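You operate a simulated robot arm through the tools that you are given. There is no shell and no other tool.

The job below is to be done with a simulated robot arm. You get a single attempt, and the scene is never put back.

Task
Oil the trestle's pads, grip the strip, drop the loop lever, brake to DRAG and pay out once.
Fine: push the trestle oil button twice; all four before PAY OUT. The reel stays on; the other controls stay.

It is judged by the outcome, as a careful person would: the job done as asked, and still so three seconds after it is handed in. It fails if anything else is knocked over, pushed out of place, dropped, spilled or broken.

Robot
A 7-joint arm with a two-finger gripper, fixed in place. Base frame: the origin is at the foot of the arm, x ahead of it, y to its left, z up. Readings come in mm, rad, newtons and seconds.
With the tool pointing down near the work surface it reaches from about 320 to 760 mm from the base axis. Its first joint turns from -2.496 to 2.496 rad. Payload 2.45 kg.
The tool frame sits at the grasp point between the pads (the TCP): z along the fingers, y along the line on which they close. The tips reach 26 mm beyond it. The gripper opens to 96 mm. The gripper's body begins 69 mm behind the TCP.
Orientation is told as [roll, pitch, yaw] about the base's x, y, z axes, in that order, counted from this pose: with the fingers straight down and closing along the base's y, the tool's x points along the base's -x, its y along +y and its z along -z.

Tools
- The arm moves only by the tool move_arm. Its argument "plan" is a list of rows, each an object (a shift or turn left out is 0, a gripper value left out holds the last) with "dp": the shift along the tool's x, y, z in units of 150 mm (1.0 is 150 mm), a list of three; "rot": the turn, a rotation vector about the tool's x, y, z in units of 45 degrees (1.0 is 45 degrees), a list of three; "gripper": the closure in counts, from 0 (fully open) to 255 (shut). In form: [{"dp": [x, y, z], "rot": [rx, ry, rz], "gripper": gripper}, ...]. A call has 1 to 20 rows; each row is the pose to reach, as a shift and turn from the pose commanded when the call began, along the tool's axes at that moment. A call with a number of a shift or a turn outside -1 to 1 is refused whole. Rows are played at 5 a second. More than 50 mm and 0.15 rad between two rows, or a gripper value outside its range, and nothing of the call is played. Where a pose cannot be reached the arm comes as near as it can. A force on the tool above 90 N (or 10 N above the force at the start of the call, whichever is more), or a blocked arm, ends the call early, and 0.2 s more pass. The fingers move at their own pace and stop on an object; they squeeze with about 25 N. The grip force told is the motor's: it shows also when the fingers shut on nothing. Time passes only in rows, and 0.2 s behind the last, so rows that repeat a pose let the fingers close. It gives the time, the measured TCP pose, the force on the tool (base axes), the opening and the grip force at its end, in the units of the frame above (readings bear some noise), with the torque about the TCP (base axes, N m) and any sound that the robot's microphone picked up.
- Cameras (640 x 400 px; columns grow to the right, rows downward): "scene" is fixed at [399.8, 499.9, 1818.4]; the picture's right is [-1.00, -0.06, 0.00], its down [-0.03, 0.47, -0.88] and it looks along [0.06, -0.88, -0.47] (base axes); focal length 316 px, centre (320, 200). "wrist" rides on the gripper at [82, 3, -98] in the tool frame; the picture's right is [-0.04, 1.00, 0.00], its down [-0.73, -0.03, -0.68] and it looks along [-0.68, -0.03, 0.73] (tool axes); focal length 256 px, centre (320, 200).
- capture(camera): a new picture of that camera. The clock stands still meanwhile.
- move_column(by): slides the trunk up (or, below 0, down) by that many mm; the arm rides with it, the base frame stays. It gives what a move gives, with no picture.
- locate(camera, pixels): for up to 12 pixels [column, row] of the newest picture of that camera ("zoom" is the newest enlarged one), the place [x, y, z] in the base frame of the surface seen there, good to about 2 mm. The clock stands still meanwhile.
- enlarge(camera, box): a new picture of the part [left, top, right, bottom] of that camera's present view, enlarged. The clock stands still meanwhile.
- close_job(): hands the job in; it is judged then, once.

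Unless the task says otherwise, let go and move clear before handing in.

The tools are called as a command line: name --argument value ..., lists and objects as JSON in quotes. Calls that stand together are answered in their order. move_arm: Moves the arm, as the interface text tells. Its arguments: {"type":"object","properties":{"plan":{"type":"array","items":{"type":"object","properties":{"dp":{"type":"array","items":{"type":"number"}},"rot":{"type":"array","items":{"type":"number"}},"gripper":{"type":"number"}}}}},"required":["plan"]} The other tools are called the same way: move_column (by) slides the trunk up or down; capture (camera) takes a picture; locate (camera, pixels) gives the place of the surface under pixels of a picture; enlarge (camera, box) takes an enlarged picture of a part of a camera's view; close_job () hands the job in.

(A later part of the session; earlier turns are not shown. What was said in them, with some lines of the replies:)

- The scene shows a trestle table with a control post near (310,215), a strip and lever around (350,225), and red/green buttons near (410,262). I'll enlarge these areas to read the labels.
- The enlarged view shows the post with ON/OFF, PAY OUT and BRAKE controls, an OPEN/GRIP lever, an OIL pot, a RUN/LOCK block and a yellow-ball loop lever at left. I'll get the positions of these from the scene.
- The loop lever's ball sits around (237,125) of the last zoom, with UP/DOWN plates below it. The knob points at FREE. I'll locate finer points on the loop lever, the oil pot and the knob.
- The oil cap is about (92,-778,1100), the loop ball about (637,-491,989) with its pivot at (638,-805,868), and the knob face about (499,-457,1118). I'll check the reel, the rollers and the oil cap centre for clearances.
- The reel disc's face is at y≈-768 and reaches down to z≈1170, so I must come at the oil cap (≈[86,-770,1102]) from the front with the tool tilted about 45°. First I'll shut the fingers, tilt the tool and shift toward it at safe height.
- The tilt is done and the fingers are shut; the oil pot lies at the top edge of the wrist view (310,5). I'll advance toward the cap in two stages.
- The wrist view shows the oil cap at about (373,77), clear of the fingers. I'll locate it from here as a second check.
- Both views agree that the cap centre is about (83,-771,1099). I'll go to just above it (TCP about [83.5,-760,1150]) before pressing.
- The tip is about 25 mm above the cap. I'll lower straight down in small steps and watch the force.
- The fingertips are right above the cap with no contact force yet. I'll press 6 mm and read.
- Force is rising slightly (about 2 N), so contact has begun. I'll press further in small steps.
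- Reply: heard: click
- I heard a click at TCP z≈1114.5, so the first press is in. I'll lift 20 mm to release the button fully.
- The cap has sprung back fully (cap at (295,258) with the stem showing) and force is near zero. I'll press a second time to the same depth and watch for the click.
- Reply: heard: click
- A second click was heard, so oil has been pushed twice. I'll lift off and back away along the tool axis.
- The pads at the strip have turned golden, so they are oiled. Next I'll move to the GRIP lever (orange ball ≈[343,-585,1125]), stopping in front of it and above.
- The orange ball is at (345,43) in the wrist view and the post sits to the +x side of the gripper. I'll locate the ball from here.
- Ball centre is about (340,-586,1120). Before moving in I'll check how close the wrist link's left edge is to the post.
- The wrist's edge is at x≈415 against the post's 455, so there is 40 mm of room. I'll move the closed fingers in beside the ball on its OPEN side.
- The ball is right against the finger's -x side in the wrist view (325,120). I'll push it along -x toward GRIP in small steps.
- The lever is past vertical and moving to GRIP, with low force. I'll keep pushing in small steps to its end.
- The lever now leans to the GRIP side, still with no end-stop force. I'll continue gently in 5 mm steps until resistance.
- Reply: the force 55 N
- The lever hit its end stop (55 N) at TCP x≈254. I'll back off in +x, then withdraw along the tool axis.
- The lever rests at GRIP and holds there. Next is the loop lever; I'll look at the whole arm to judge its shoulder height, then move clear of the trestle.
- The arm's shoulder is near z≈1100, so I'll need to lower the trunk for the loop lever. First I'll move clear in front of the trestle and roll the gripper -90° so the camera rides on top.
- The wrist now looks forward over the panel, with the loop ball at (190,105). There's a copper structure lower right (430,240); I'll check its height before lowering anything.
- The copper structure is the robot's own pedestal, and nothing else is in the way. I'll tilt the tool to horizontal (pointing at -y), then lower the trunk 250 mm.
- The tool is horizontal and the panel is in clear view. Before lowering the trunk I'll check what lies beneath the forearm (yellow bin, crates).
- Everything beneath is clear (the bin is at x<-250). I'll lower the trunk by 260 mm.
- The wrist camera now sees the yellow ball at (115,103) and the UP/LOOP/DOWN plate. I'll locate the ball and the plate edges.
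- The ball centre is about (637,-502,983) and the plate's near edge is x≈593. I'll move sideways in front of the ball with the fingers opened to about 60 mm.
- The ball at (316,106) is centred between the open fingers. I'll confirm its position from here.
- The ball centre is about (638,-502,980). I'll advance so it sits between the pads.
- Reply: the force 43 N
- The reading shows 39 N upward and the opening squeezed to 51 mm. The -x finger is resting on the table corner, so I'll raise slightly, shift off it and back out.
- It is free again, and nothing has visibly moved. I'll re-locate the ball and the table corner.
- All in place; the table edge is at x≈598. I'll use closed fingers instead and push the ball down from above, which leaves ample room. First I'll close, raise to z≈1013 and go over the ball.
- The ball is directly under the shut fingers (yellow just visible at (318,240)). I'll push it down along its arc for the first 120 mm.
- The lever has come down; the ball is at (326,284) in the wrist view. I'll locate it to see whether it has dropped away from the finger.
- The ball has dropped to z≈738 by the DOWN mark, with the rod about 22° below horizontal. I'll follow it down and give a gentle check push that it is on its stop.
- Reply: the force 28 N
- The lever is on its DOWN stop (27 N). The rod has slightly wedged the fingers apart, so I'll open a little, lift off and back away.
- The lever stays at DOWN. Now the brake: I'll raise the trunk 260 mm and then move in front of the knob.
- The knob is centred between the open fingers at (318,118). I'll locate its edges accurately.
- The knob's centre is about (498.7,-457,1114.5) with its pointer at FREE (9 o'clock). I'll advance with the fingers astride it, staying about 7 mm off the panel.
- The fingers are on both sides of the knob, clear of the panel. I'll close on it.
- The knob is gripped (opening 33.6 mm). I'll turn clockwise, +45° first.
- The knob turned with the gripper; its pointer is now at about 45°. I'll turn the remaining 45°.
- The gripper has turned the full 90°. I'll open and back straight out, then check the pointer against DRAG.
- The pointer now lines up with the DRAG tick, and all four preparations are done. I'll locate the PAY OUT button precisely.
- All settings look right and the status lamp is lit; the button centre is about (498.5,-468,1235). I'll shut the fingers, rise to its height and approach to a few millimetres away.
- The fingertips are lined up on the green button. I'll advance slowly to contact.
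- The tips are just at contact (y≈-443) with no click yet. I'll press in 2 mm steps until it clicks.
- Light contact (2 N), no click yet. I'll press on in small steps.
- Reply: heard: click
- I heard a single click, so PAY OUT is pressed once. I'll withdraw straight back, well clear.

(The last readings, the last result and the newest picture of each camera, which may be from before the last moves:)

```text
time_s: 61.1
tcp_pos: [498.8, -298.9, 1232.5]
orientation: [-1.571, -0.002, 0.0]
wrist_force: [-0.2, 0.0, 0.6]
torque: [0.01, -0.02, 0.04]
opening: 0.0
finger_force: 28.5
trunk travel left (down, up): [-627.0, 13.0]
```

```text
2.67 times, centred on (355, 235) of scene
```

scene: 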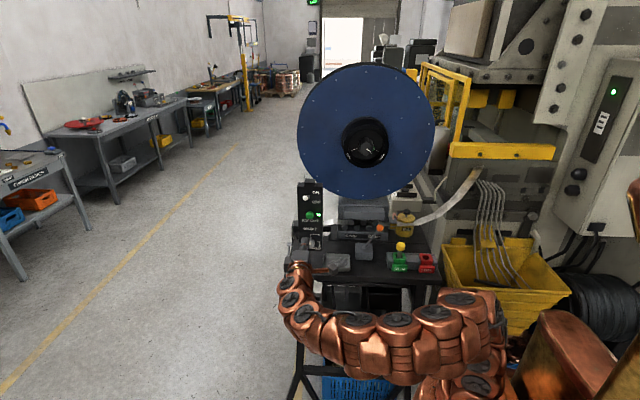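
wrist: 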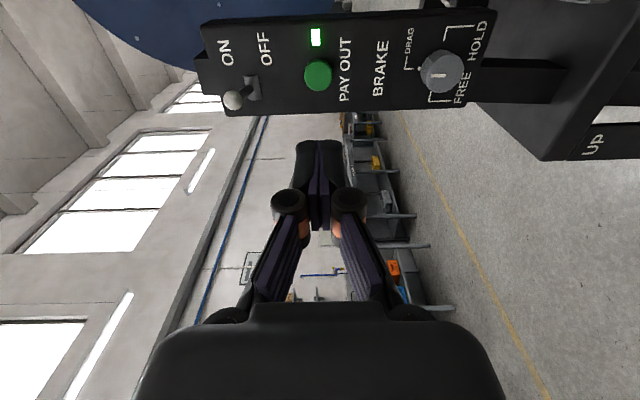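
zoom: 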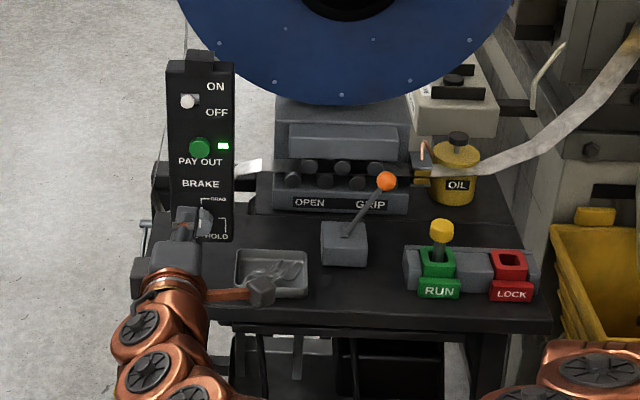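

The reel's rivets have shifted, so the strip has paid out. I'll move the arm aside to see all controls for a final check.

move_arm --plan '[{"dp": [0.2, -0.1, -0.1]}, {"dp": [0.4, -0.2, -0.2]}, {"dp": [0.6, -0.3, -0.25]}, {"dp": [0.8, -0.3, -0.3]}, {"dp": [1.0, -0.3, -0.3]}, {"dp": [1.0, -0.3, -0.3]}, {"dp": [1.0, -0.3, -0.3]}, {"dp": [1.0, -0.3, -0.3]}]'

capture --camera "scene"

enlarge --camera "scene" --box '[260, 160, 450, 320]'

enlarge --camera "scene" --box '[280, 170, 350, 260]'

```text
time_s: 62.9
tcp_pos: [350.2, -253.9, 1280.0]
orientation: [-1.57, 0.001, 0.0]
wrist_force: [-0.3, -0.2, 0.8]
torque: [0.02, -0.03, 0.01]
opening: 0.0
finger_force: 28.5
trunk travel left (down, up): [-627.0, 13.0]
```

```text
taken
```

scene: 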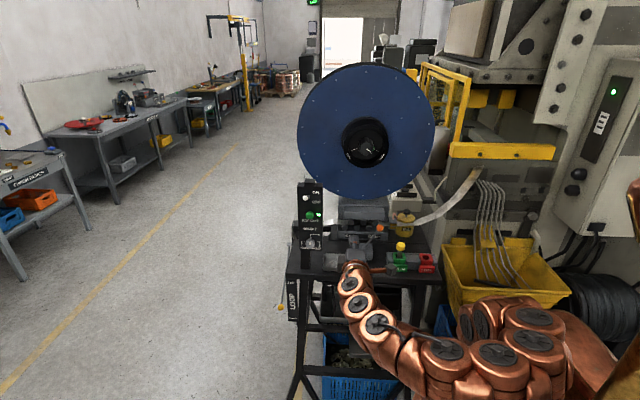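

```text
2.50 times, centred on (355, 240) of scene
```

zoom: 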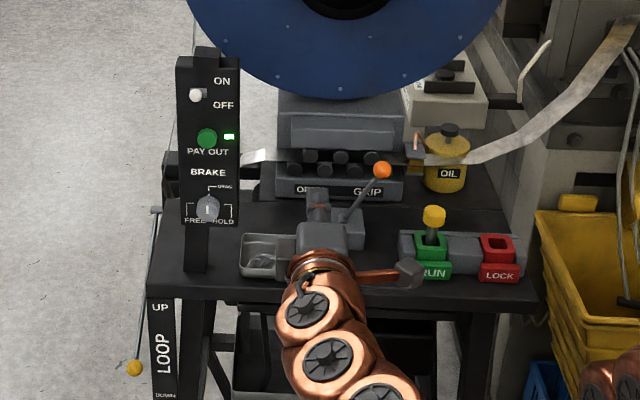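

```text
4.44 times, centred on (315, 215) of scene
```

zoom: 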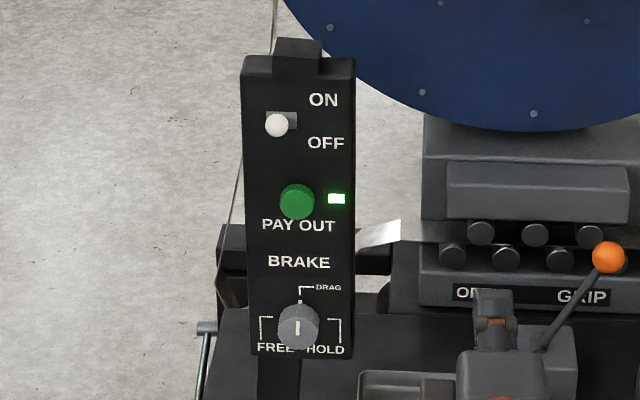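

The final pictures show the brake pointer at DRAG, the orange lever at GRIP and the loop ball down by DOWN. The pads are oiled, the switch is untouched with its lamp lit, and the RUN/LOCK block is unchanged. The arm is clear, so I'm handing in.

close_job

```text
The job is handed in.
```

The job is done and handed in; the last pictures and readings show every control as asked.

- **Oil:** I pushed the trestle oil button twice. Each push gave a click, and the pads turned golden.
- **Grip:** The lever is at GRIP and stayed there after I let go.
- **Loop lever:** It is down by the DOWN mark; I checked that it was on its stop.
- **Brake:** The knob is at DRAG, with its pointer lined up with the DRAG tick.
- **Pay out:** I pushed the button once, after the other four. It clicked once, and the reel's rivets had moved afterwards, so the reel turned.

I did not touch the ON/OFF switch or the RUN/LOCK block, and both look unchanged.

On my first try at the loop lever, one finger pressed on the table corner with about 40 N. I backed off, and position checks and the pictures showed nothing had moved.
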